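You operate a simulated robot arm through the tools that you are given. There is no shell and no other tool.

You run a simulated robot arm. Do the job below in one go: nothing can be reset, and whatever is moved stays where it is left.

JOB
Put things in order on the top of bench eight. At the end: the orange copper tee stands on top of the blue rubber rubbing block; the yellow edge guard stands where the clear jug with a purple handle stood; the clear jug with a purple handle is on the green filter mat; the blue relay (marked "48") from the top of bench eight stands where the yellow edge guard stood; the red abrasive pad stands where the orange copper tee stood; whatever was shut is shut again. Leave all else as you found it, and nothing knocked over. Set down upright: clear jug with a purple handle.

Only the result counts: the job must be done as asked and must still hold three seconds after the hand-in. Knocking over, shifting, dropping, spilling or breaking anything else fails it.

ROBOT AND FRAMES
A 6-joint arm with a two-finger parallel gripper, fixed in place. Base frame: the origin is at the foot of the arm, x ahead of it, y to its left, z up; the work surface is at about z = 0. Readings come in cm, degrees, newtons and seconds.
With the tool pointing down near the work surface it reaches from about 18 to 46 cm from the base axis. Its first joint turns from -70.0 to 70.0 degrees. Payload 1.9 kg.
The tool frame sits at the grasp point between the pads (the TCP): z along the fingers, y along the line on which they close. The tips reach 2.3 cm beyond it. Largest opening 9.4 cm; finger width 3.8, thickness 1; the body of the gripper, 5.4 by 9.6 cm, starts 3.9 cm behind the TCP.
Orientation is that of the tool frame in the base frame, as a unit quaternion [w, x, y, z]. With the fingers straight down and closing along the base's y, the tool's x points along the base's -x, its y along +y and its z along -z.

CONTROLS
- The arm moves only by the tool servo_tool. Its argument "steps" is a list that holds one entry, the list of rows, each a list of 7 numbers: the turn, a rotation vector about the tool's x, y, z in degrees, then the shift along the tool's x, y, z in cm, then the finger opening in cm, from 0 to 9.4. In form: [[[wx, wy, wz, dx, dy, dz, claw], ...]]. A call has 1 to 20 rows; each row is the pose to reach, as a shift and turn from the pose commanded when the call began, along the tool's axes at that moment. Each row takes 0.2 s and may step no farther than 5 cm and 8.6 degrees from the row before; otherwise, or with a gripper value out of range, the whole call is refused. A pose out of reach is approached as far as the arm can. The call stops where the force on the tool passes 40 N (or 10 N more than at its start, if that is more) or the arm is blocked; 0.2 s more then pass. The fingers move at their own pace (about 10.8 cm/s each) and stop on an object; they squeeze with about 40 N. The grip force told is the motor's: it shows also when the fingers shut on nothing. Time passes only in rows, and 0.2 s behind the last, so rows that repeat a pose let the fingers close. The reply holds the time, the measured pose of the TCP, the force on the tool along the base axes, the opening and the grip force, in the units named above and with some noise, with the torque about the TCP (base axes, N m) and any sound that the robot's microphone picked up.
- Cameras (640 x 400 px; columns grow to the right, rows downward): "scene" is fixed at [7.81, 31.3, 42.46]; the picture's right is [-0.67, -0.74, 0.00], its down [-0.37, 0.33, -0.87] and it looks along [0.65, -0.58, -0.49] (base axes); focal length 214 px, centre (320, 200). "wrist" rides on the gripper at [8.6, 1.6, -7.5] in the tool frame; the picture's right is [-0.18, 0.98, 0.00], its down [-0.58, -0.11, -0.81] and it looks along [-0.79, -0.15, 0.59] (tool axes); focal length 243 px, centre (320, 200). There is no depth. A picture from a camera that has moved, and an enlarged one, comes with that camera's place and axes in the base frame and with its lens. The place of the scene camera against the robot may be out by one fixed shift of up to 2.5 cm in any direction.
- grab_frame(camera): a new picture of that camera. No time passes.
- close_up(camera, box): a new picture of the part [left, top, right, bottom] of that camera's present view, enlarged. No time passes.
- hand_in(): hands the job in; it is judged then, once.

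Nothing tells you positions but the pictures and the camera data. Unless the task says otherwise, let go and move clear before handing in.

The tools are called after ">>>" by a JSON object that holds its "fn" and its "kwargs". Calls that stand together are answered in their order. servo_tool: Moves the arm, as the interface text tells. Its arguments: {"type":"object","properties":{"steps":{"type":"array","items":{"type":"array","items":{"type":"array","items":{"type":"number"}}}}},"required":["steps"]} The other tools are called the same way: grab_frame (camera) takes a picture; close_up (camera, box) takes an enlarged picture of a part of a camera's view; hand_in () hands the job in.

At the start:

```text
time: 0.0
tool_pos: [29.11, 6.39, 34.41]
tcp_rot: [0.0, 0.001, 1.0, 0.0]
wrist_force: [0.6, -0.7, 0.5]
wrist_torque: [0.0, -0.05, 0.02]
width: 9.41
gripper_force: 0.0
```

scene: 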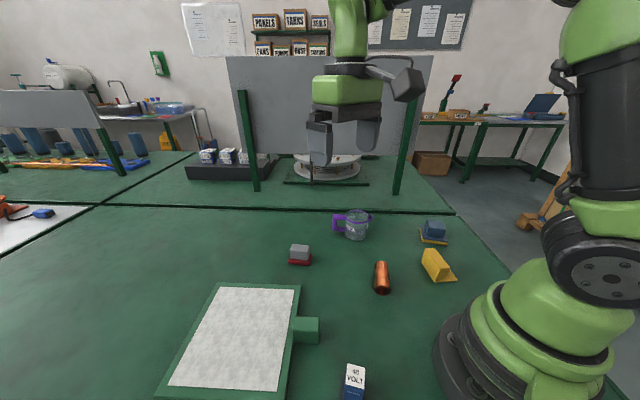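
wrist: 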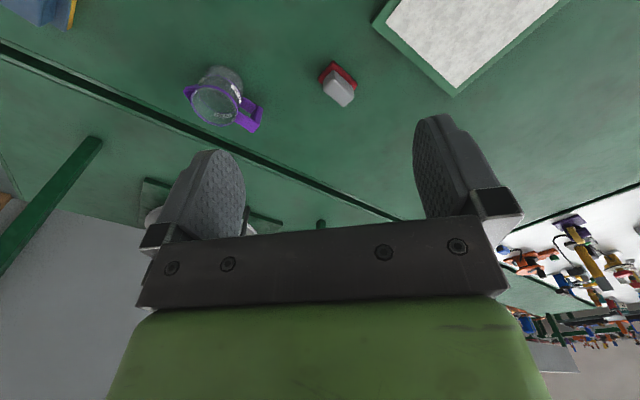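

I see the bench with a jug, red pad (with something grey on top), copper tee, yellow edge guard, blue block, filter mat and relay. I'll take enlarged pictures first to identify each thing.

>>> {"fn": "close_up", "kwargs": {"camera": "scene", "box": [270, 190, 480, 320]}}

>>> {"fn": "close_up", "kwargs": {"camera": "scene", "box": [150, 270, 390, 400]}}

>>> {"fn": "close_up", "kwargs": {"camera": "scene", "box": [180, 130, 380, 200]}}

>>> {"fn": "close_up", "kwargs": {"camera": "wrist", "box": [160, 40, 380, 150]}}

```text
3.05 times, centred on (375, 255) of scene
camera zoom: at [7.81, 31.3, 42.46], right [-0.67, -0.74, 0.0], down [-0.37, 0.33, -0.87], along [0.65, -0.58, -0.49], focal length 654 px, centre (152, 32)
```

zoom: 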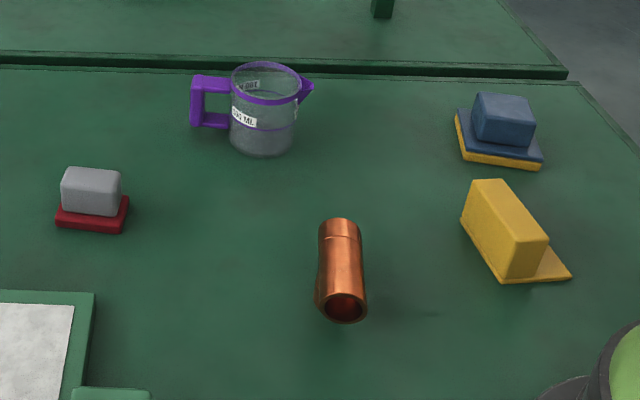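

```text
2.67 times, centred on (270, 335) of scene
camera zoom: at [7.81, 31.3, 42.46], right [-0.67, -0.74, 0.0], down [-0.37, 0.33, -0.87], along [0.65, -0.58, -0.49], focal length 572 px, centre (453, -160)
```

zoom: 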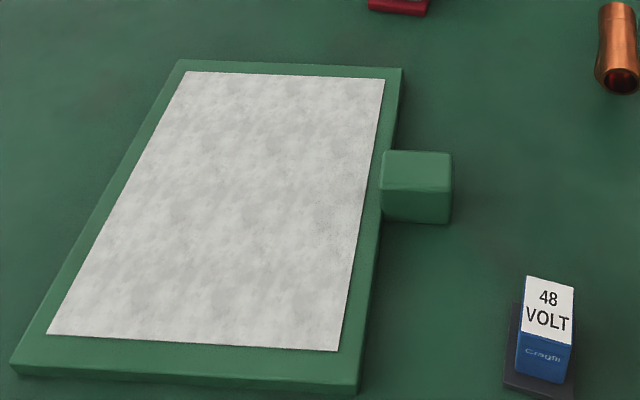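

```text
3.20 times, centred on (280, 165) of scene
camera zoom: at [7.81, 31.3, 42.46], right [-0.67, -0.74, 0.0], down [-0.37, 0.33, -0.87], along [0.65, -0.58, -0.49], focal length 686 px, centre (448, 312)
```

zoom: 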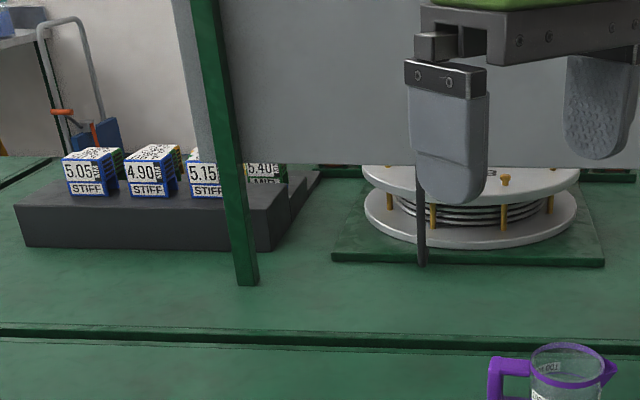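

```text
2.91 times, centred on (270, 95) of wrist
camera zoom: at [20.6, 8.05, 41.89], right [0.18, 0.98, 0.0], down [0.58, -0.11, 0.81], along [0.79, -0.15, -0.59], focal length 706 px, centre (466, 506)
```

zoom: 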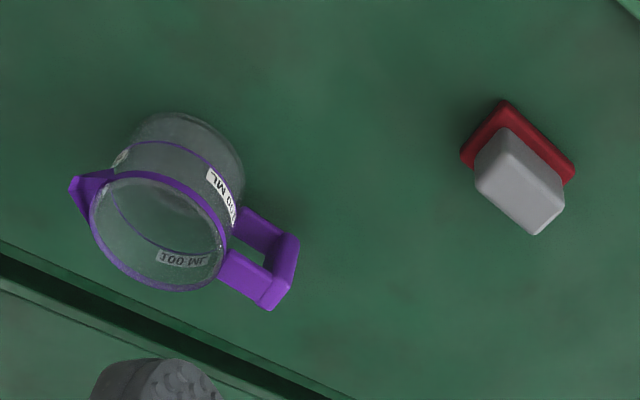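

The red pad sits near (41.5, 7), the jug near (39, -9), with the guard and blue block further right. I'll shift the wrist camera right and look down at that side.

>>> {"fn": "servo_tool", "kwargs": {"steps": [[[0, 0, 0, 1, -4.5, 0, 9.4], [0, 0, 0, 2, -9, 0, 9.4], [0, 0, 0, 3, -13.5, 0, 9.4], [0, 0, 0, 5, -18, 0, 9.4], [0, 0, 0, 5, -18, 0, 9.4]]]}}

>>> {"fn": "grab_frame", "kwargs": {"camera": "wrist"}}

>>> {"fn": "grab_frame", "kwargs": {"camera": "scene"}}

```text
time: 1.2
tool_pos: [24.04, -11.86, 34.45]
tcp_rot: [0.0, 0.001, 1.0, 0.0]
wrist_force: [0.5, 0.5, -1.2]
wrist_torque: [-0.02, -0.01, 0.01]
width: 9.39
gripper_force: 0.1
```

```text
taken
camera wrist: at [15.38, -10.21, 41.95], right [0.18, 0.98, 0.0], down [0.58, -0.11, 0.81], along [0.79, -0.15, -0.59], focal length 243 px, centre (320, 200)
```

wrist: 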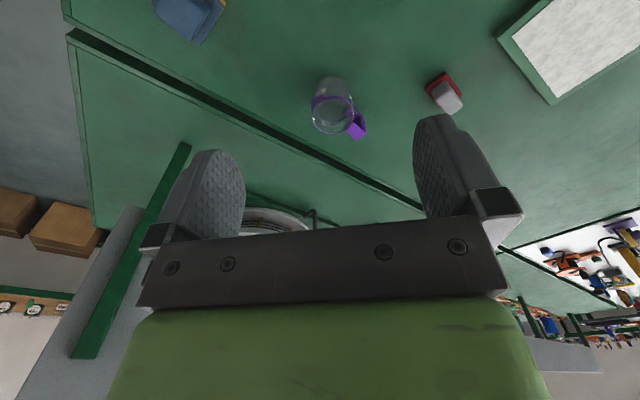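

```text
taken
```

scene: 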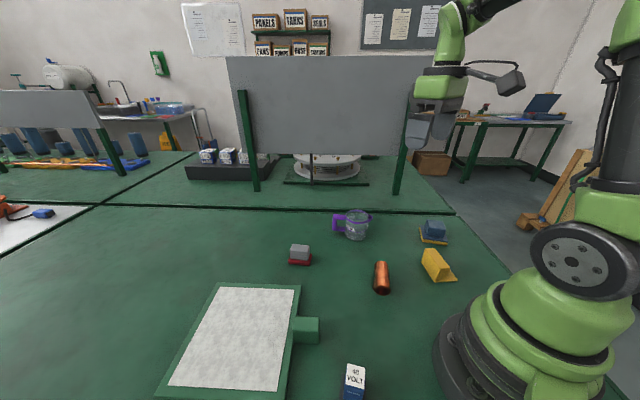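

The tee and guard lie just outside this view. I'll tilt the wrist so the camera looks more steeply down.

>>> {"fn": "servo_tool", "kwargs": {"steps": [[[0, 8, 0, 0, 0, 0, 9.4], [0, 16, 0, 0, 0, 0, 9.4], [0, 24, 0, 0, 0, 0, 9.4], [0, 32, 0, 0, 0, 0, 9.4], [0, 32, 0, 0, 0, 0, 9.4]]]}}

>>> {"fn": "grab_frame", "kwargs": {"camera": "wrist"}}

```text
time: 2.4
tool_pos: [24.12, -11.51, 34.53]
tcp_rot: [-0.277, 0.0, 0.961, 0.0]
wrist_force: [-0.3, 0.2, -0.6]
wrist_torque: [-0.01, -0.05, -0.01]
width: 9.41
gripper_force: 0.1
```

```text
taken
camera wrist: at [20.84, -10.0, 45.37], right [0.16, 0.98, -0.1], down [0.92, -0.11, 0.37], along [0.36, -0.15, -0.92], focal length 243 px, centre (320, 200)
```

wrist: 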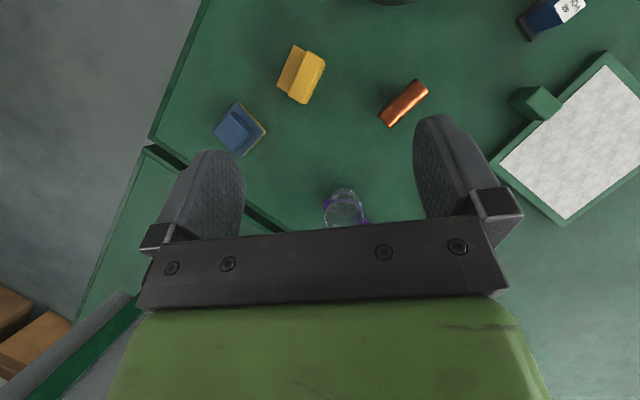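

This gives a clear overhead view of all the objects. I'll zoom in on each one.

>>> {"fn": "close_up", "kwargs": {"camera": "wrist", "box": [200, 30, 340, 170]}}

>>> {"fn": "close_up", "kwargs": {"camera": "wrist", "box": [360, 60, 440, 140]}}

>>> {"fn": "close_up", "kwargs": {"camera": "wrist", "box": [480, 0, 640, 120]}}

>>> {"fn": "close_up", "kwargs": {"camera": "scene", "box": [350, 240, 410, 310]}}

>>> {"fn": "close_up", "kwargs": {"camera": "scene", "box": [400, 200, 480, 300]}}

```text
2.86 times, centred on (270, 100) of wrist
camera zoom: at [20.84, -10.0, 45.37], right [0.16, 0.98, -0.1], down [0.92, -0.11, 0.37], along [0.36, -0.15, -0.92], focal length 693 px, centre (463, 486)
```

zoom: 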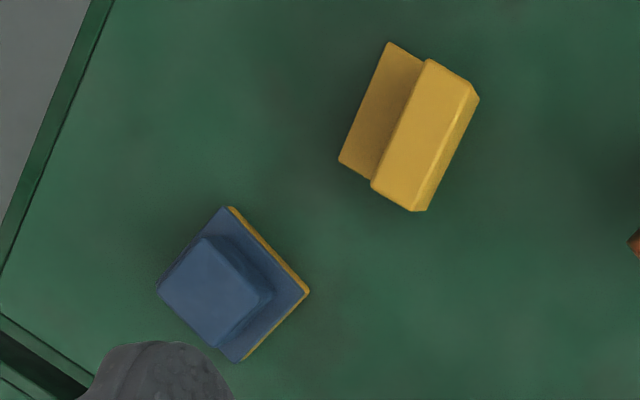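

```text
5.00 times, centred on (400, 100) of wrist
camera zoom: at [20.84, -10.0, 45.37], right [0.16, 0.98, -0.1], down [0.92, -0.11, 0.37], along [0.36, -0.15, -0.92], focal length 1213 px, centre (-80, 700)
```

zoom: 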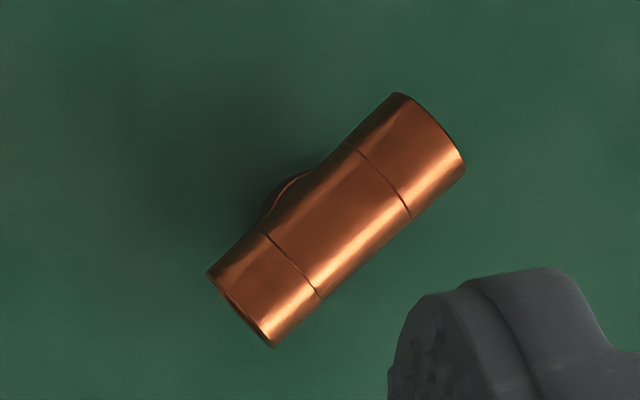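

```text
3.33 times, centred on (560, 60) of wrist
camera zoom: at [20.84, -10.0, 45.37], right [0.16, 0.98, -0.1], down [0.92, -0.11, 0.37], along [0.36, -0.15, -0.92], focal length 809 px, centre (-480, 667)
```

zoom: 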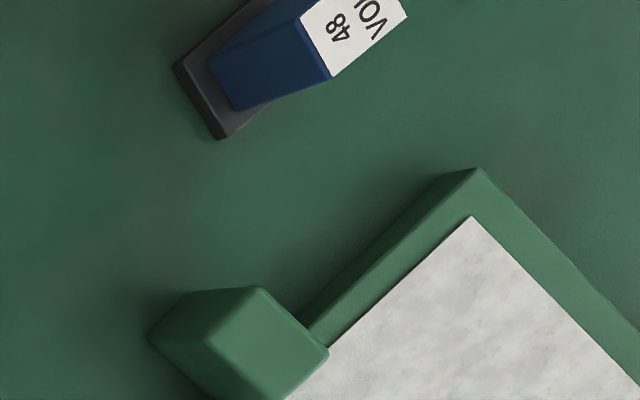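

```text
5.71 times, centred on (380, 275) of scene
camera zoom: at [7.81, 31.3, 42.46], right [-0.67, -0.74, 0.0], down [-0.37, 0.33, -0.87], along [0.65, -0.58, -0.49], focal length 1226 px, centre (-23, -229)
```

zoom: 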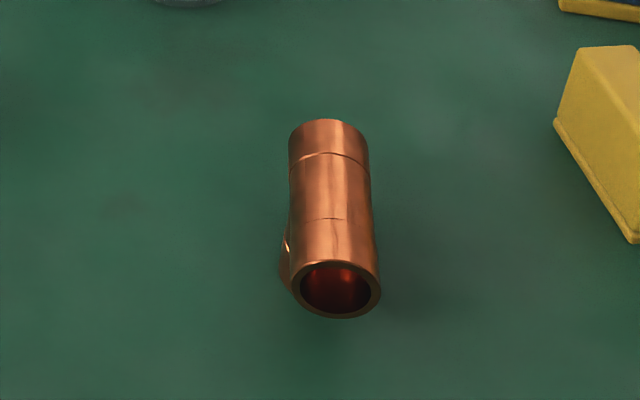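

```text
4.00 times, centred on (440, 250) of scene
camera zoom: at [7.81, 31.3, 42.46], right [-0.67, -0.74, 0.0], down [-0.37, 0.33, -0.87], along [0.65, -0.58, -0.49], focal length 858 px, centre (-160, 0)
```

zoom: 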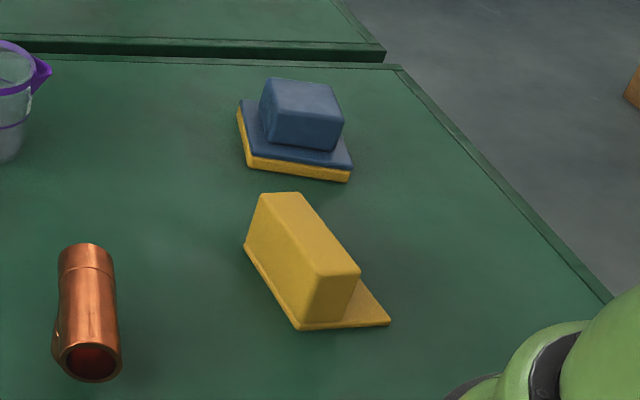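

The tee stands on its branch with the run on top, and the block's flat top is about 4 cm wide. Next I'll look at the left side for the relay, mat, pad and jug.

>>> {"fn": "servo_tool", "kwargs": {"steps": [[[0, 0, 0, -1, 4, -0.6, 9.4], [0, 0, 0, -2, 8, -1.2, 9.4], [0, 0, 0, -3, 12, -1.9, 9.4], [0, 0, 0, -4, 16, -2.5, 9.4], [0, 0, 0, -5, 20, -3.2, 9.4], [0, 0, 0, -5, 20, -3.2, 9.4]]]}}

>>> {"fn": "grab_frame", "kwargs": {"camera": "wrist"}}

```text
time: 3.1
tool_pos: [26.66, -3.1, 34.37]
tcp_rot: [-0.273, -0.014, 0.962, -0.005]
wrist_force: [11.4, 1.9, -33.8]
wrist_torque: [-0.63, 0.34, -0.23]
width: 9.43
gripper_force: 0.1
stopped in row 3: the force on the tool passed its limit at 89 N (the readings are from after the stop); the commanded pose is now the measured one
```

```text
taken
camera wrist: at [23.32, -1.49, 45.17], right [0.13, 0.99, -0.1], down [0.92, -0.08, 0.38], along [0.37, -0.14, -0.92], focal length 243 px, centre (320, 200)
```

wrist: 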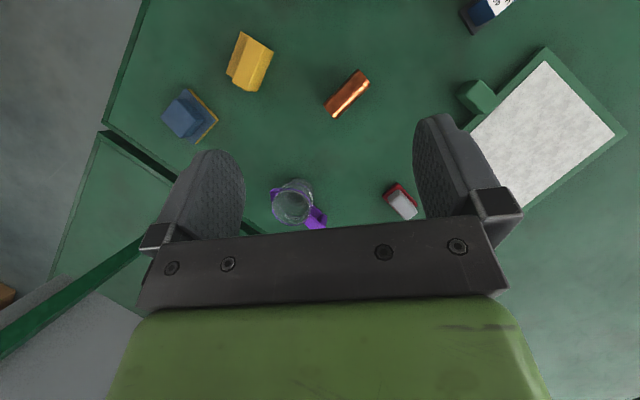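

The call stopped on a force spike, so something touched the tool or arm. I'll check the scene before moving on.

>>> {"fn": "grab_frame", "kwargs": {"camera": "scene"}}

>>> {"fn": "close_up", "kwargs": {"camera": "scene", "box": [280, 0, 480, 200]}}

```text
taken
```

scene: 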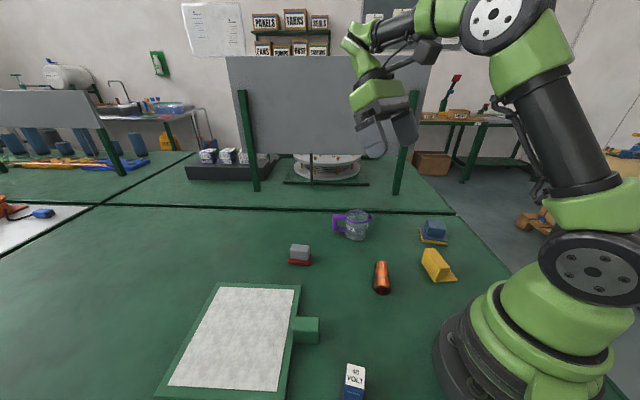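

```text
2.00 times, centred on (380, 100) of scene
camera zoom: at [7.81, 31.3, 42.46], right [-0.67, -0.74, 0.0], down [-0.37, 0.33, -0.87], along [0.65, -0.58, -0.49], focal length 429 px, centre (200, 400)
```

zoom: 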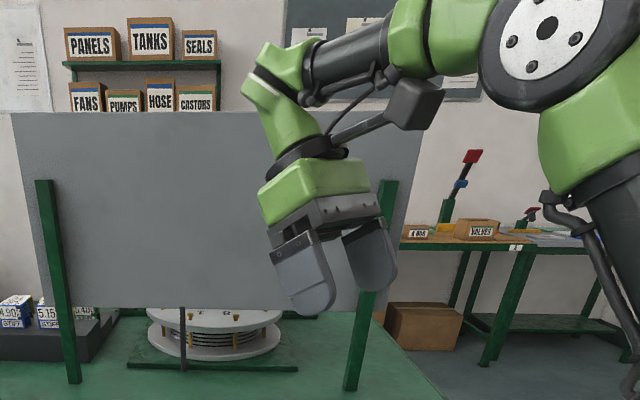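

The camera boom on the wrist brushed the forearm because of the tilt, and nothing on the bench was touched. This view is useful, so I'll zoom in here and then untilt.

>>> {"fn": "close_up", "kwargs": {"camera": "wrist", "box": [250, 160, 430, 240]}}

>>> {"fn": "close_up", "kwargs": {"camera": "wrist", "box": [300, 50, 400, 130]}}

>>> {"fn": "close_up", "kwargs": {"camera": "wrist", "box": [140, 20, 300, 150]}}

>>> {"fn": "close_up", "kwargs": {"camera": "wrist", "box": [440, 0, 640, 150]}}

>>> {"fn": "servo_tool", "kwargs": {"steps": [[[0, -4, 0, 0, 0, 0, 9.4], [0, -10, 0, 0, 0, 0, 9.4], [0, -10, 0, 0, 0, 0, 9.4]]]}}

```text
3.56 times, centred on (340, 200) of wrist
camera zoom: at [23.32, -1.49, 45.17], right [0.13, 0.99, -0.1], down [0.92, -0.08, 0.38], along [0.37, -0.14, -0.92], focal length 863 px, centre (249, 200)
```

zoom: 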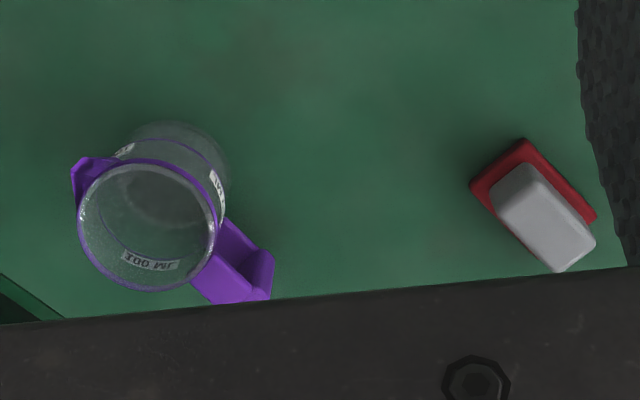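

```text
5.00 times, centred on (350, 90) of wrist
camera zoom: at [23.32, -1.49, 45.17], right [0.13, 0.99, -0.1], down [0.92, -0.08, 0.38], along [0.37, -0.14, -0.92], focal length 1213 px, centre (170, 750)
```

zoom: 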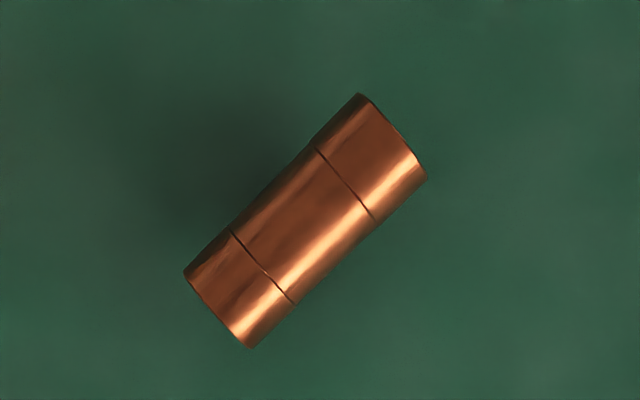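

```text
3.08 times, centred on (220, 85) of wrist
camera zoom: at [23.32, -1.49, 45.17], right [0.13, 0.99, -0.1], down [0.92, -0.08, 0.38], along [0.37, -0.14, -0.92], focal length 746 px, centre (628, 554)
```

zoom: 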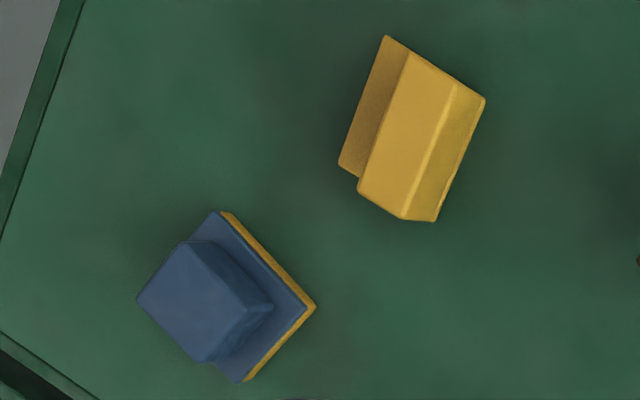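

```text
2.67 times, centred on (540, 75) of wrist
camera zoom: at [23.32, -1.49, 45.17], right [0.13, 0.99, -0.1], down [0.92, -0.08, 0.38], along [0.37, -0.14, -0.92], focal length 647 px, centre (-267, 533)
```

zoom: 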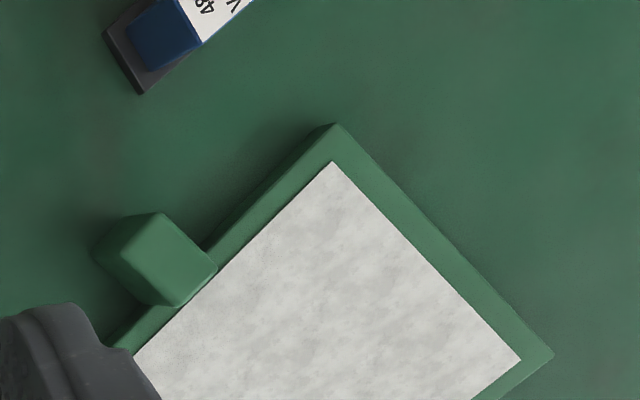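

```text
time: 3.9
tool_pos: [26.7, -3.05, 34.28]
tcp_rot: [-0.189, -0.014, 0.982, -0.003]
wrist_force: [0.6, -0.2, -0.4]
wrist_torque: [0.0, 0.0, -0.04]
width: 9.41
gripper_force: 0.0
```

The boom is clear again. Triangulated positions are tee ≈(22.7, -1.3), jug ≈(39.6, -12.4), guard ≈(16.5, -16) and pad ≈(42.6, 7.2). I'll move right over the blue block to get its top precisely.

>>> {"fn": "servo_tool", "kwargs": {"steps": [[[0, -4, 0, 0, -4, 0, 9.4], [0, -4, 0, 0, -8, 0, 9.4], [0, -4, 0, 0, -12, 0, 9.4], [0, -4, 0, 0, -16, 0, 9.4], [0, -4, 0, 0, -20, 0, 9.4], [0, -4, 0, 0, -20, 0, 9.4]]]}}

>>> {"fn": "grab_frame", "kwargs": {"camera": "wrist"}}

```text
time: 5.3
tool_pos: [27.31, -23.1, 34.43]
tcp_rot: [-0.154, -0.013, 0.988, -0.001]
wrist_force: [0.7, 0.8, -0.1]
wrist_torque: [0.0, -0.02, 0.0]
width: 9.4
gripper_force: 0.1
```

```text
taken
camera wrist: at [21.37, -21.61, 44.18], right [0.15, 0.99, -0.06], down [0.8, -0.09, 0.59], along [0.58, -0.13, -0.8], focal length 243 px, centre (320, 200)
```

wrist: 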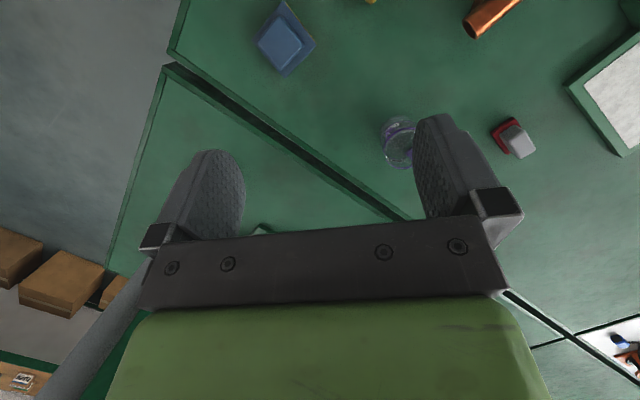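

>>> {"fn": "close_up", "kwargs": {"camera": "wrist", "box": [240, 0, 340, 80]}}

>>> {"fn": "close_up", "kwargs": {"camera": "wrist", "box": [360, 90, 560, 180]}}

```text
5.00 times, centred on (290, 40) of wrist
camera zoom: at [21.37, -21.61, 44.18], right [0.15, 0.99, -0.06], down [0.8, -0.09, 0.59], along [0.58, -0.13, -0.8], focal length 1213 px, centre (470, 1000)
```

zoom: 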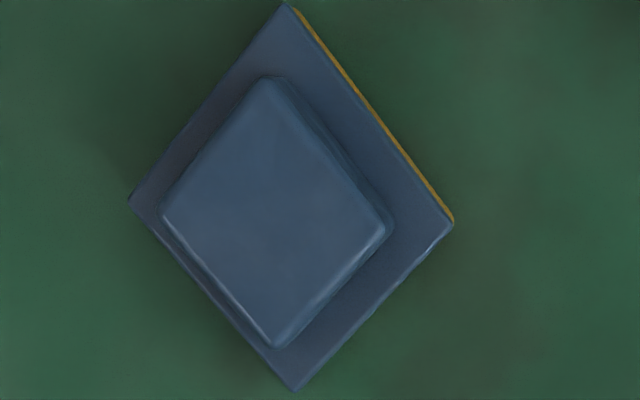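

```text
3.20 times, centred on (460, 135) of wrist
camera zoom: at [21.37, -21.61, 44.18], right [0.15, 0.99, -0.06], down [0.8, -0.09, 0.59], along [0.58, -0.13, -0.8], focal length 776 px, centre (-128, 408)
```

zoom: 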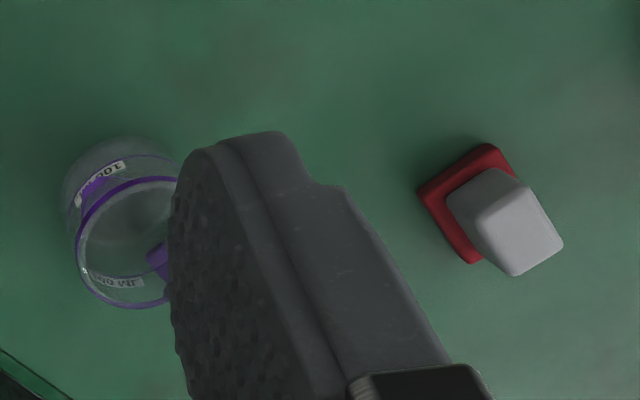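

The block's top centre is at about (22.8, -29.6, 4.2). Next I'll straighten the tool and hover over the tee.

>>> {"fn": "servo_tool", "kwargs": {"steps": [[[0, -6, 0.5, -0.1, 3.65, 2.5, 9.4], [0, -12, 1, -0.2, 7.3, 5, 9.4], [-0.1, -17.7, 1.5, -0.3, 10.95, 7.5, 9.4], [-0.1, -17.7, 1.5, -0.4, 14.6, 10, 9.4], [-0.1, -17.7, 1.5, -0.5, 18.25, 12.5, 9.4], [-0.1, -17.7, 1.5, -0.55, 21.9, 15, 9.4], [-0.1, -17.7, 1.5, -0.55, 21.9, 15, 9.4]]]}}

```text
time: 6.9
tool_pos: [22.43, -1.5, 19.85]
tcp_rot: [-0.001, -0.001, 1.0, -0.002]
wrist_force: [-0.2, 0.1, -0.1]
wrist_torque: [-0.01, 0.02, 0.03]
width: 9.41
gripper_force: 0.0
```

Next I'll turn the tool so the fingers close across the tee's run.

>>> {"fn": "servo_tool", "kwargs": {"steps": [[[0, 0, 8, -0.1, 0, 0, 9.4], [0, 0, 16, -0.2, 0.1, 0, 9.4], [0, 0, 24, -0.2, 0.2, 0, 9.4], [0, 0, 32, -0.2, 0.2, 1, 9.4], [0, 0, 40, -0.2, 0.2, 2, 9.4], [0, 0, 48, -0.2, 0.2, 4, 9.4], [0, 0, 53.6, -0.2, 0.2, 6, 9.4], [0, 0, 53.6, -0.2, 0.2, 6, 9.4]]]}}

>>> {"fn": "grab_frame", "kwargs": {"camera": "wrist"}}

>>> {"fn": "grab_frame", "kwargs": {"camera": "scene"}}

```text
time: 8.7
tool_pos: [22.74, -1.15, 13.67]
tcp_rot: [0.001, 0.451, 0.893, -0.001]
wrist_force: [0.6, 0.4, 0.1]
wrist_torque: [-0.01, 0.0, 0.01]
width: 9.39
gripper_force: 0.0
```

```text
taken
camera wrist: at [19.02, 6.86, 21.2], right [0.9, 0.44, 0.0], down [0.26, -0.53, 0.81], along [0.35, -0.73, -0.59], focal length 243 px, centre (320, 200)
```

wrist: 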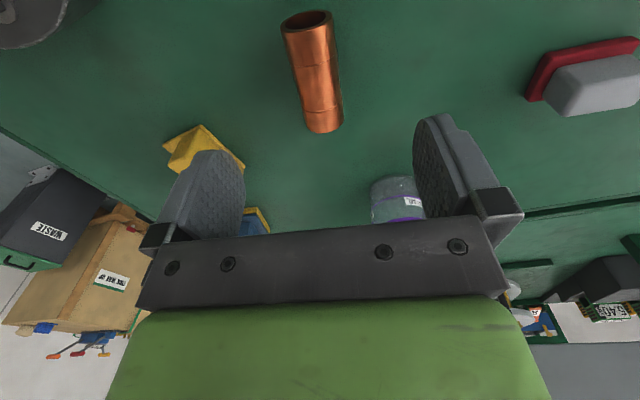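

```text
taken
```

scene: 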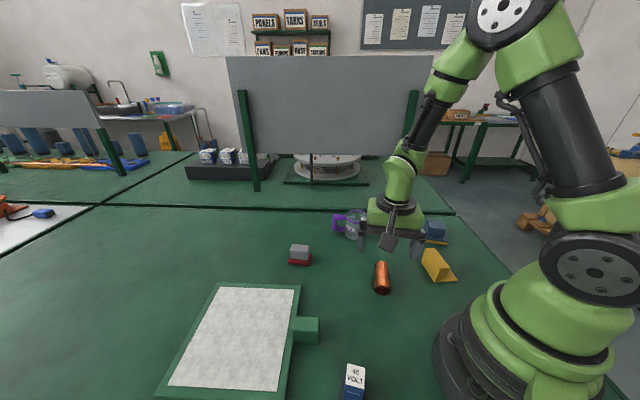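

The tee is centred under the fingers within about 0.3 cm. I'll correct that, descend to its run height and grip.

>>> {"fn": "servo_tool", "kwargs": {"steps": [[[0, 0, 0, 0, -0.25, 3, 9.4], [0, 0, 0, 0, -0.25, 6, 9.4], [0, 0, 0, 0, -0.25, 8, 9.4], [0, 0, 0, 0, -0.25, 9.7, 9.4], [0, 0, 0, 0, -0.25, 9.7, 9.4]]]}}

>>> {"fn": "grab_frame", "kwargs": {"camera": "wrist"}}

>>> {"fn": "close_up", "kwargs": {"camera": "scene", "box": [340, 210, 440, 310]}}

```text
time: 9.9
tool_pos: [22.61, -1.41, 3.95]
tcp_rot: [0.001, 0.45, 0.893, -0.002]
wrist_force: [-0.5, 0.3, -1.0]
wrist_torque: [-0.01, 0.02, 0.0]
width: 9.42
gripper_force: 0.0
```

```text
taken
camera wrist: at [18.87, 6.67, 11.46], right [0.9, 0.44, 0.0], down [0.26, -0.53, 0.81], along [0.35, -0.73, -0.59], focal length 243 px, centre (320, 200)
```

wrist: 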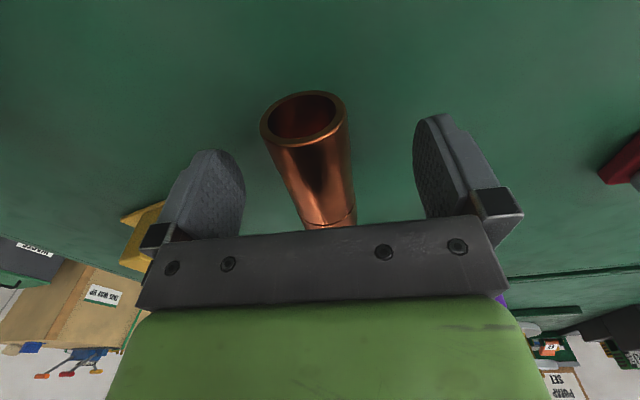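

```text
4.00 times, centred on (390, 260) of scene
camera zoom: at [7.81, 31.3, 42.46], right [-0.67, -0.74, 0.0], down [-0.37, 0.33, -0.87], along [0.65, -0.58, -0.49], focal length 858 px, centre (40, -40)
```

zoom: 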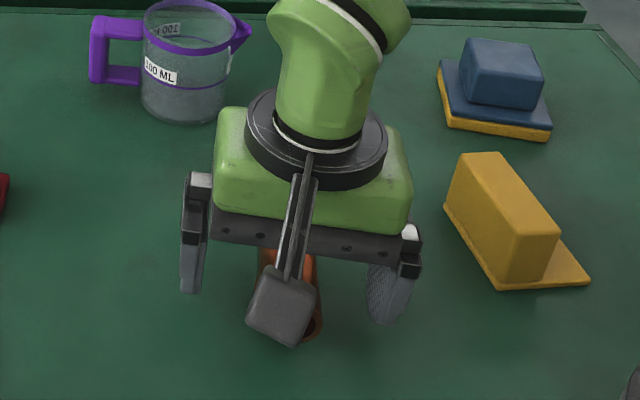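

The tee sits centred between the fingers, so I'll close and then lift a little.

>>> {"fn": "servo_tool", "kwargs": {"steps": [[[0, 0, 0, 0, 0, 0, 6], [0, 0, 0, 0, 0, 0, 3.5], [0, 0, 0, 0, 0, 0, 1], [0, 0, 0, 0, 0, 0, 1], [0, 0, 0, 0, 0, 0, 1]]]}}

>>> {"fn": "servo_tool", "kwargs": {"steps": [[[0, 0, 0, 0, 0, -1, 1], [0, 0, 0, 0, 0, -4, 1], [0, 0, 0, 0, 0, -8, 1], [0, 0, 0, 0, 0, -12, 1], [0, 0, 0, 0, 0, -12, 1]]]}}

>>> {"fn": "grab_frame", "kwargs": {"camera": "wrist"}}

>>> {"fn": "grab_frame", "kwargs": {"camera": "scene"}}

```text
time: 11.1
tool_pos: [22.59, -1.24, 3.97]
tcp_rot: [0.001, 0.451, 0.892, -0.002]
wrist_force: [0.1, -0.1, 0.0]
wrist_torque: [-0.03, -0.01, -0.01]
width: 3.63
gripper_force: 40.1
```

```text
time: 12.3
tool_pos: [22.74, -1.05, 16.23]
tcp_rot: [0.0, 0.45, 0.893, -0.001]
wrist_force: [0.7, 0.3, -1.7]
wrist_torque: [0.0, 0.01, 0.01]
width: 3.6
gripper_force: 40.3
```

```text
taken
camera wrist: at [18.98, 6.87, 23.66], right [0.9, 0.44, 0.0], down [0.26, -0.53, 0.81], along [0.35, -0.73, -0.59], focal length 243 px, centre (320, 200)
```

wrist: 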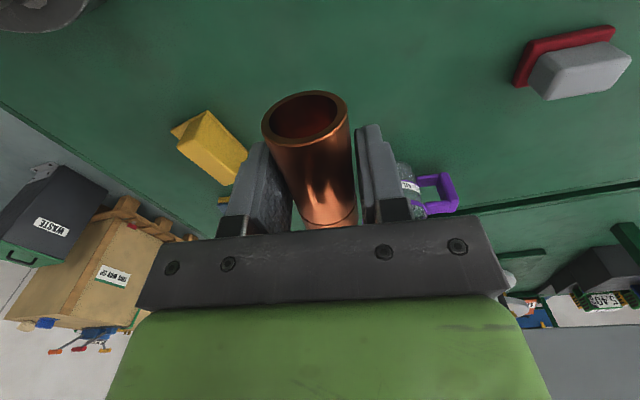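

```text
taken
```

scene: 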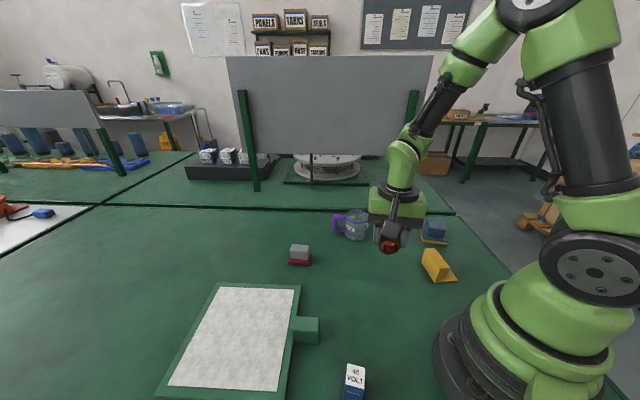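

The tee is held. I'll carry it over to above the blue block.

>>> {"fn": "servo_tool", "kwargs": {"steps": [[[0, 0, 0, -2, -1.5, 0, 1], [0, 0, 0, -5.2, -3.8, 0, 1], [0, 0, 0, -8.8, -6.4, 0, 1], [0, 0, 0, -12.4, -9.1, 0, 1], [0, 0, 0, -16, -11.7, 0, 1], [0, 0, 0, -19.5, -14.3, 0, 1], [0, 0, 0, -21.8, -16, 0, 1], [0, 0, 0, -22.9, -16.8, 0, 1], [0, 0, 0, -22.9, -16.8, 0, 1], [0, 0, 0, -22.9, -16.8, 0, 1]]]}}

>>> {"fn": "grab_frame", "kwargs": {"camera": "wrist"}}

>>> {"fn": "close_up", "kwargs": {"camera": "scene", "box": [380, 160, 480, 260]}}

```text
time: 14.5
tool_pos: [22.73, -29.45, 16.19]
tcp_rot: [0.0, 0.451, 0.893, -0.001]
wrist_force: [0.5, 0.1, -1.0]
wrist_torque: [-0.01, -0.01, 0.0]
width: 3.61
gripper_force: 39.9
```

```text
taken
camera wrist: at [18.97, -21.55, 23.75], right [0.9, 0.44, 0.0], down [0.26, -0.53, 0.81], along [0.35, -0.73, -0.59], focal length 243 px, centre (320, 200)
```

wrist: 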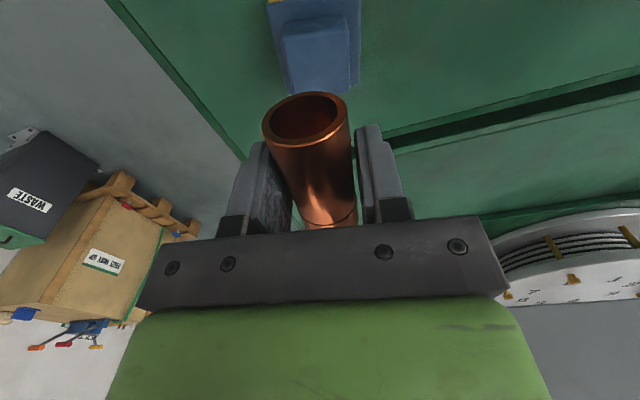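

```text
4.00 times, centred on (430, 210) of scene
camera zoom: at [7.81, 31.3, 42.46], right [-0.67, -0.74, 0.0], down [-0.37, 0.33, -0.87], along [0.65, -0.58, -0.49], focal length 858 px, centre (-120, 160)
```

zoom: 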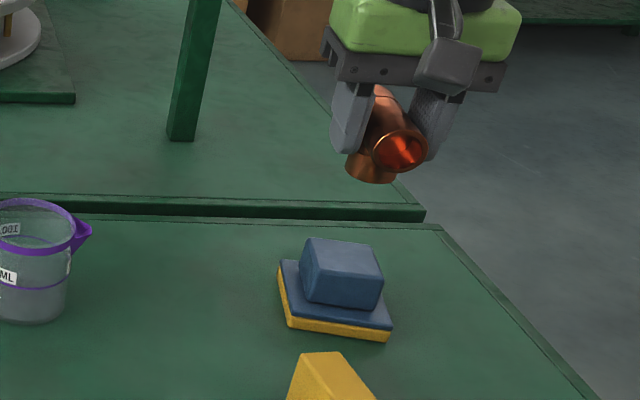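

The tee is above the block. I'll zoom in to check alignment before lowering.

>>> {"fn": "close_up", "kwargs": {"camera": "wrist", "box": [250, 0, 390, 110]}}

```text
3.64 times, centred on (320, 55) of wrist
camera zoom: at [18.97, -21.55, 23.75], right [0.9, 0.44, 0.0], down [0.26, -0.53, 0.81], along [0.35, -0.73, -0.59], focal length 882 px, centre (320, 727)
```

zoom: 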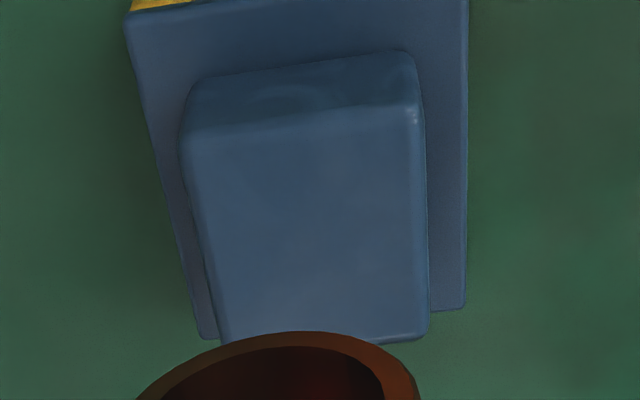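

Alignment is good, needing only a 0.25 cm nudge. I'll lower it close to the block.

>>> {"fn": "servo_tool", "kwargs": {"steps": [[[0, 0, 0, -0.2, -0.15, 2, 1], [0, 0, 0, -0.2, -0.15, 4, 1], [0, 0, 0, -0.2, -0.15, 5.5, 1], [0, 0, 0, -0.2, -0.15, 6.8, 1], [0, 0, 0, -0.2, -0.15, 7.2, 1], [0, 0, 0, -0.2, -0.15, 7.2, 1]]]}}

>>> {"fn": "close_up", "kwargs": {"camera": "scene", "box": [390, 190, 470, 260]}}

```text
time: 15.9
tool_pos: [22.75, -29.88, 9.01]
tcp_rot: [0.001, 0.45, 0.893, -0.002]
wrist_force: [0.3, 1.3, 4.8]
wrist_torque: [0.15, -0.08, 0.0]
width: 3.65
gripper_force: 40.2
```

```text
5.71 times, centred on (430, 225) of scene
camera zoom: at [7.81, 31.3, 42.46], right [-0.67, -0.74, 0.0], down [-0.37, 0.33, -0.87], along [0.65, -0.58, -0.49], focal length 1226 px, centre (-309, 57)
```

zoom: 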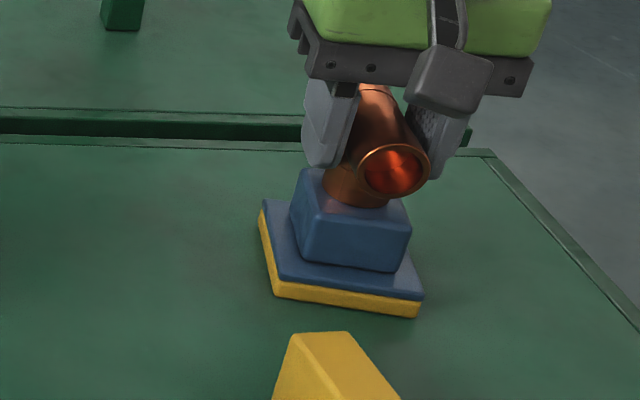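

Light contact shows the block top is near z = 5.0, a bit higher than estimated, so the true centre is about 0.35 cm over. I'll lift slightly, shift and lower again.

>>> {"fn": "servo_tool", "kwargs": {"steps": [[[0, 0, 0, 0, 0, -0.7, 1], [0, 0, 0, 0.34, 0.13, -0.7, 1], [0, 0, 0, 0.34, 0.13, -0.4, 1], [0, 0, 0, 0.34, 0.13, -0.1, 1], [0, 0, 0, 0.34, 0.13, -0.1, 1]]]}}

>>> {"fn": "close_up", "kwargs": {"camera": "scene", "box": [390, 190, 470, 260]}}

>>> {"fn": "grab_frame", "kwargs": {"camera": "wrist"}}

```text
time: 17.1
tool_pos: [22.56, -29.54, 9.09]
tcp_rot: [0.001, 0.45, 0.893, -0.002]
wrist_force: [-0.6, -0.3, -0.9]
wrist_torque: [0.0, -0.02, -0.05]
width: 3.64
gripper_force: 40.1
```

```text
5.71 times, centred on (430, 225) of scene
camera zoom: at [7.81, 31.3, 42.46], right [-0.67, -0.74, 0.0], down [-0.37, 0.33, -0.87], along [0.65, -0.58, -0.49], focal length 1226 px, centre (-309, 57)
```

zoom: 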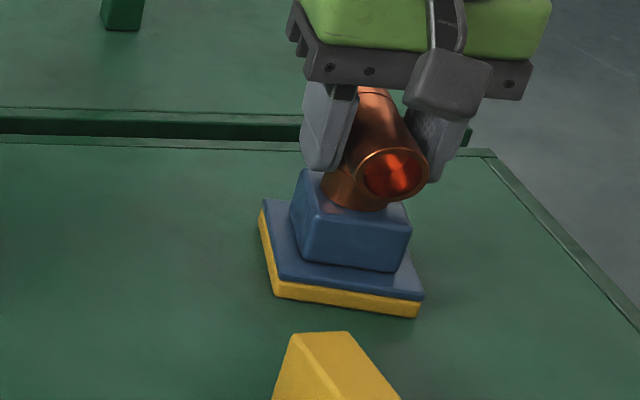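

```text
taken
camera wrist: at [18.91, -21.54, 16.52], right [0.9, 0.44, 0.0], down [0.26, -0.53, 0.81], along [0.35, -0.73, -0.59], focal length 243 px, centre (320, 200)
```

wrist: 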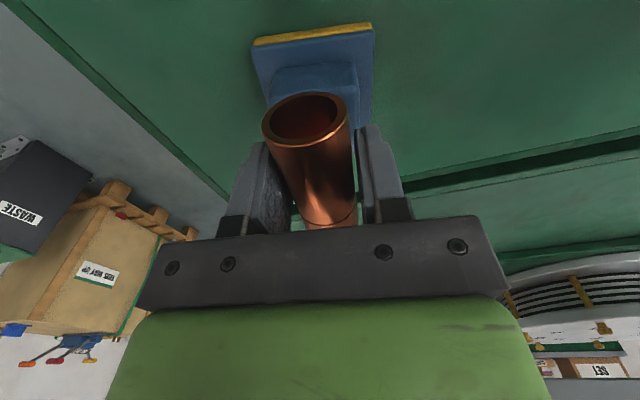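

The tee is now well centred. I'll lower the last millimetre, release, and lift straight up.

>>> {"fn": "servo_tool", "kwargs": {"steps": [[[0, 0, 0, 0, 0, 0.12, 1], [0, 0, 0, 0, 0, 0.12, 1], [0, 0, 0, 0, 0, 0.12, 3.8], [0, 0, 0, 0, 0, 0.12, 4.5], [0, 0, 0, 0, 0, 0.12, 7], [0, 0, 0, 0, 0, 0.12, 7]]]}}

>>> {"fn": "close_up", "kwargs": {"camera": "scene", "box": [390, 190, 470, 260]}}

>>> {"fn": "servo_tool", "kwargs": {"steps": [[[0, 0, 0, 0, 0, -1, 7], [0, 0, 0, 0, 0, -4, 7], [0, 0, 0, 0, 0, -8, 7], [0, 0, 0, 0, 0, -12, 7], [0, 0, 0, 0, 0, -12, 9.4]]]}}

>>> {"fn": "grab_frame", "kwargs": {"camera": "wrist"}}

>>> {"fn": "grab_frame", "kwargs": {"camera": "scene"}}

```text
time: 18.5
tool_pos: [22.63, -29.46, 8.85]
tcp_rot: [0.001, 0.45, 0.893, -0.001]
wrist_force: [-0.1, 0.3, 0.3]
wrist_torque: [-0.01, -0.01, 0.02]
width: 6.99
gripper_force: 0.1
```

```text
5.71 times, centred on (430, 225) of scene
camera zoom: at [7.81, 31.3, 42.46], right [-0.67, -0.74, 0.0], down [-0.37, 0.33, -0.87], along [0.65, -0.58, -0.49], focal length 1226 px, centre (-309, 57)
```

zoom: 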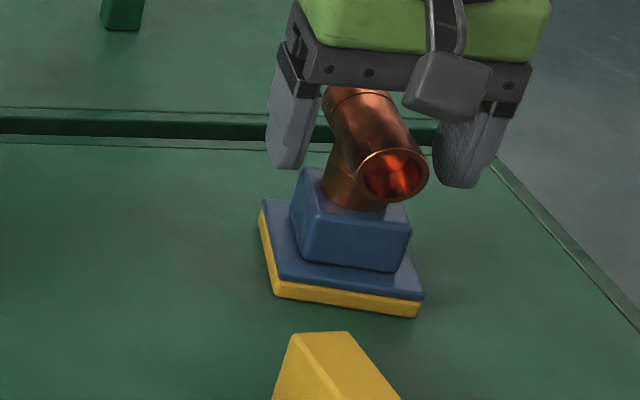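

```text
time: 19.7
tool_pos: [22.68, -29.35, 21.25]
tcp_rot: [0.0, 0.45, 0.893, -0.001]
wrist_force: [-0.4, -0.4, -0.3]
wrist_torque: [0.01, 0.01, 0.0]
width: 9.39
gripper_force: 0.1
```

```text
taken
camera wrist: at [18.89, -21.38, 28.69], right [0.9, 0.44, 0.0], down [0.26, -0.53, 0.81], along [0.35, -0.73, -0.59], focal length 243 px, centre (320, 200)
```

wrist: 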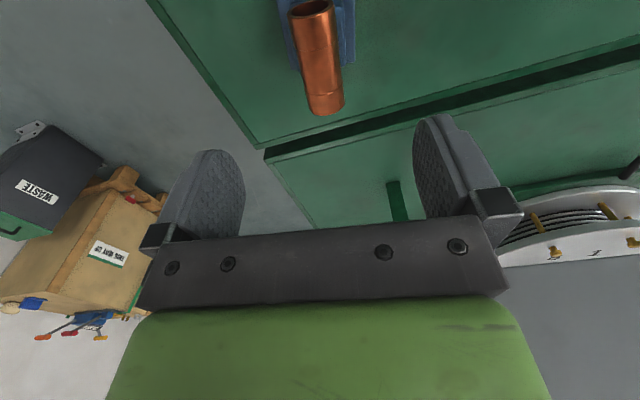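

```text
taken
```

scene: 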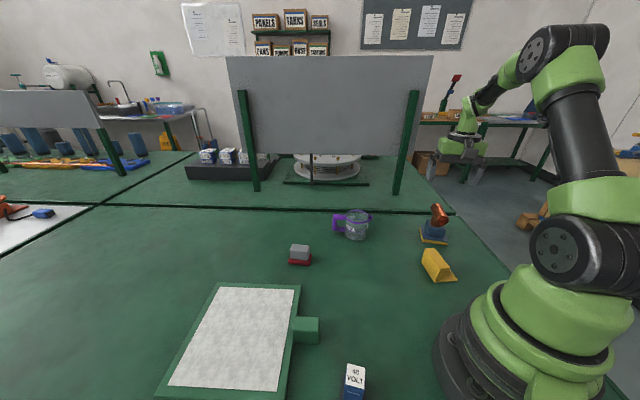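

The tee stands on the block. Next is the jug, so I'll move over it and return to a neutral yaw to look at the handle direction.

>>> {"fn": "servo_tool", "kwargs": {"steps": [[[0, 0, -7.6, 0.5, 3.4, -0.4, 9.4], [0, 0, -15.2, 1, 6.8, -0.7, 9.4], [0, 0, -22.8, 1.5, 10.2, -1.1, 9.4], [0, 0, -30.4, 2.1, 13.5, -1.4, 9.4], [0, 0, -38, 2.6, 16.9, -1.8, 9.4], [0, 0, -45.6, 3.1, 20.3, -2.1, 9.4], [0, 0, -53.5, 3.63, 23.7, -2.5, 9.4], [0, 0, -53.5, 3.63, 23.7, -2.5, 9.4]]]}}

>>> {"fn": "grab_frame", "kwargs": {"camera": "wrist"}}

>>> {"fn": "close_up", "kwargs": {"camera": "wrist", "box": [240, 0, 400, 120]}}

>>> {"fn": "close_up", "kwargs": {"camera": "scene", "box": [310, 190, 400, 260]}}

```text
time: 21.5
tool_pos: [39.43, -12.37, 23.56]
tcp_rot: [0.0, -0.002, 1.0, -0.001]
wrist_force: [-0.1, 0.4, 1.0]
wrist_torque: [-0.01, -0.02, 0.02]
width: 9.39
gripper_force: 0.0
```

```text
taken
camera wrist: at [30.86, -10.72, 30.98], right [0.18, 0.98, 0.0], down [0.58, -0.11, 0.81], along [0.79, -0.15, -0.59], focal length 243 px, centre (320, 200)
```

wrist: 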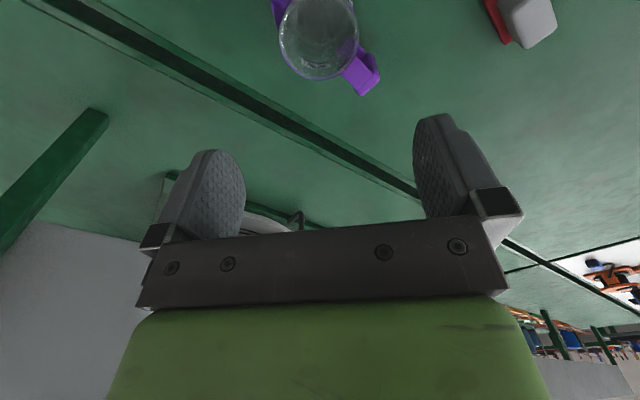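

```text
3.33 times, centred on (320, 60) of wrist
camera zoom: at [30.86, -10.72, 30.98], right [0.18, 0.98, 0.0], down [0.58, -0.11, 0.81], along [0.79, -0.15, -0.59], focal length 809 px, centre (320, 667)
```

zoom: 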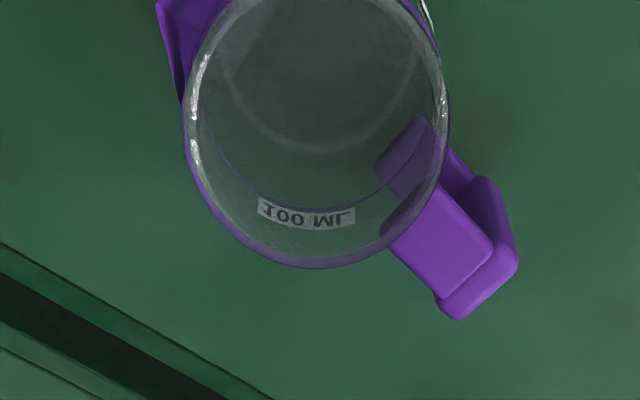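

```text
5.71 times, centred on (355, 225) of scene
camera zoom: at [7.81, 31.3, 42.46], right [-0.67, -0.74, 0.0], down [-0.37, 0.33, -0.87], along [0.65, -0.58, -0.49], focal length 1226 px, centre (120, 57)
```

zoom: 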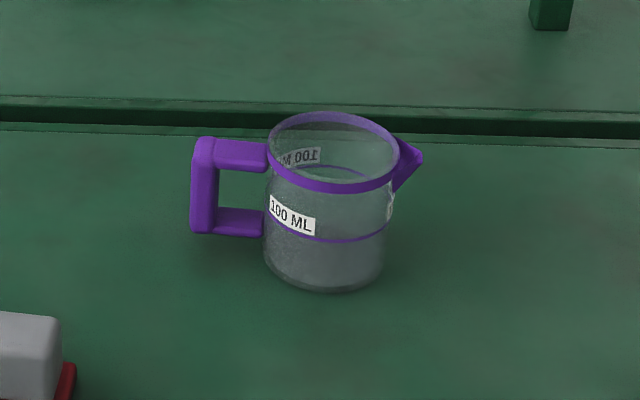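

The handle points about 41° from x, so the fingers should close across it. I'll rotate, descend partway and check centring.

>>> {"fn": "servo_tool", "kwargs": {"steps": [[[0, 0, -8.2, -0.1, 0, 1, 9.4], [0, 0, -16.4, -0.1, 0, 2, 9.4], [0, 0, -24.6, -0.1, 0, 4, 9.4], [0, 0, -32.8, -0.1, 0, 6, 9.4], [0, 0, -41, -0.1, 0, 8, 9.4], [0, 0, -41, -0.1, 0, 9, 9.4], [0, 0, -41, -0.1, 0, 9, 9.4]]]}}

>>> {"fn": "grab_frame", "kwargs": {"camera": "wrist"}}

>>> {"fn": "close_up", "kwargs": {"camera": "scene", "box": [290, 150, 430, 260]}}

```text
time: 23.1
tool_pos: [39.58, -12.52, 14.41]
tcp_rot: [0.0, -0.351, 0.936, -0.001]
wrist_force: [0.0, -0.5, -0.3]
wrist_torque: [0.02, 0.01, -0.04]
width: 9.38
gripper_force: 0.3
```

```text
taken
camera wrist: at [32.14, -16.9, 21.91], right [-0.51, 0.86, 0.0], down [0.51, 0.3, 0.81], along [0.69, 0.41, -0.59], focal length 243 px, centre (320, 200)
```

wrist: 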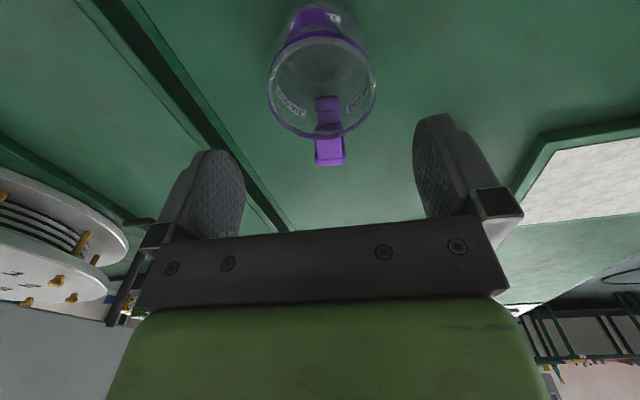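

```text
3.64 times, centred on (360, 205) of scene
camera zoom: at [7.81, 31.3, 42.46], right [-0.67, -0.74, 0.0], down [-0.37, 0.33, -0.87], along [0.65, -0.58, -0.49], focal length 780 px, centre (174, 182)
```

zoom: 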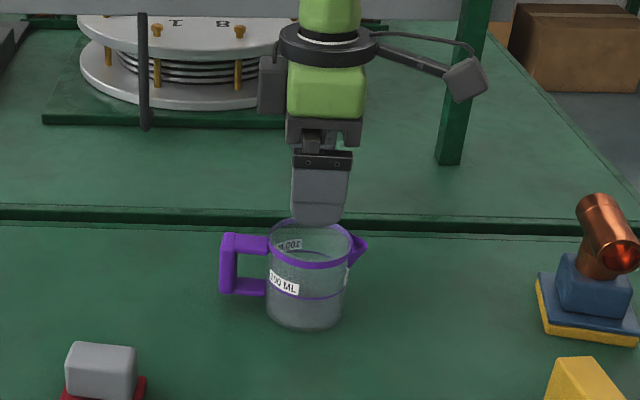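

The jug is well centred with its handle aligned along the open direction. I'll descend and grip.

>>> {"fn": "servo_tool", "kwargs": {"steps": [[[0, 0, 0, 0, 0, 3, 9.4], [0, 0, 0, 0, 0, 6, 9.4], [0, 0, 0, 0, 0, 8, 9.4], [0, 0, 0, 0, 0, 9.5, 9.4], [0, 0, 0, 0, 0, 9.5, 9.4]]]}}

>>> {"fn": "grab_frame", "kwargs": {"camera": "wrist"}}

>>> {"fn": "close_up", "kwargs": {"camera": "scene", "box": [290, 170, 410, 260]}}

```text
time: 24.3
tool_pos: [39.58, -12.46, 5.0]
tcp_rot: [0.0, -0.35, 0.937, -0.002]
wrist_force: [0.3, 0.4, 0.2]
wrist_torque: [-0.01, 0.03, 0.02]
width: 9.38
gripper_force: 0.1
```

```text
taken
camera wrist: at [32.12, -16.9, 12.49], right [-0.51, 0.86, 0.0], down [0.51, 0.3, 0.81], along [0.7, 0.41, -0.59], focal length 243 px, centre (320, 200)
```

wrist: 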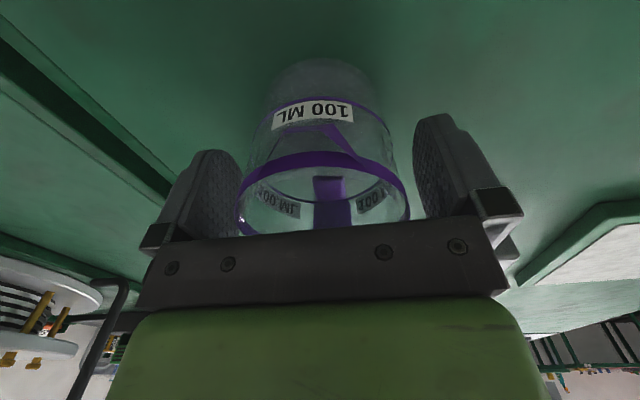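

```text
4.44 times, centred on (350, 215) of scene
camera zoom: at [7.81, 31.3, 42.46], right [-0.67, -0.74, 0.0], down [-0.37, 0.33, -0.87], along [0.65, -0.58, -0.49], focal length 953 px, centre (187, 133)
```

zoom: 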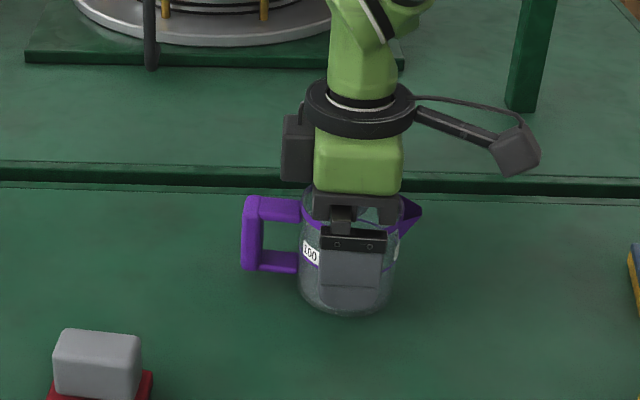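

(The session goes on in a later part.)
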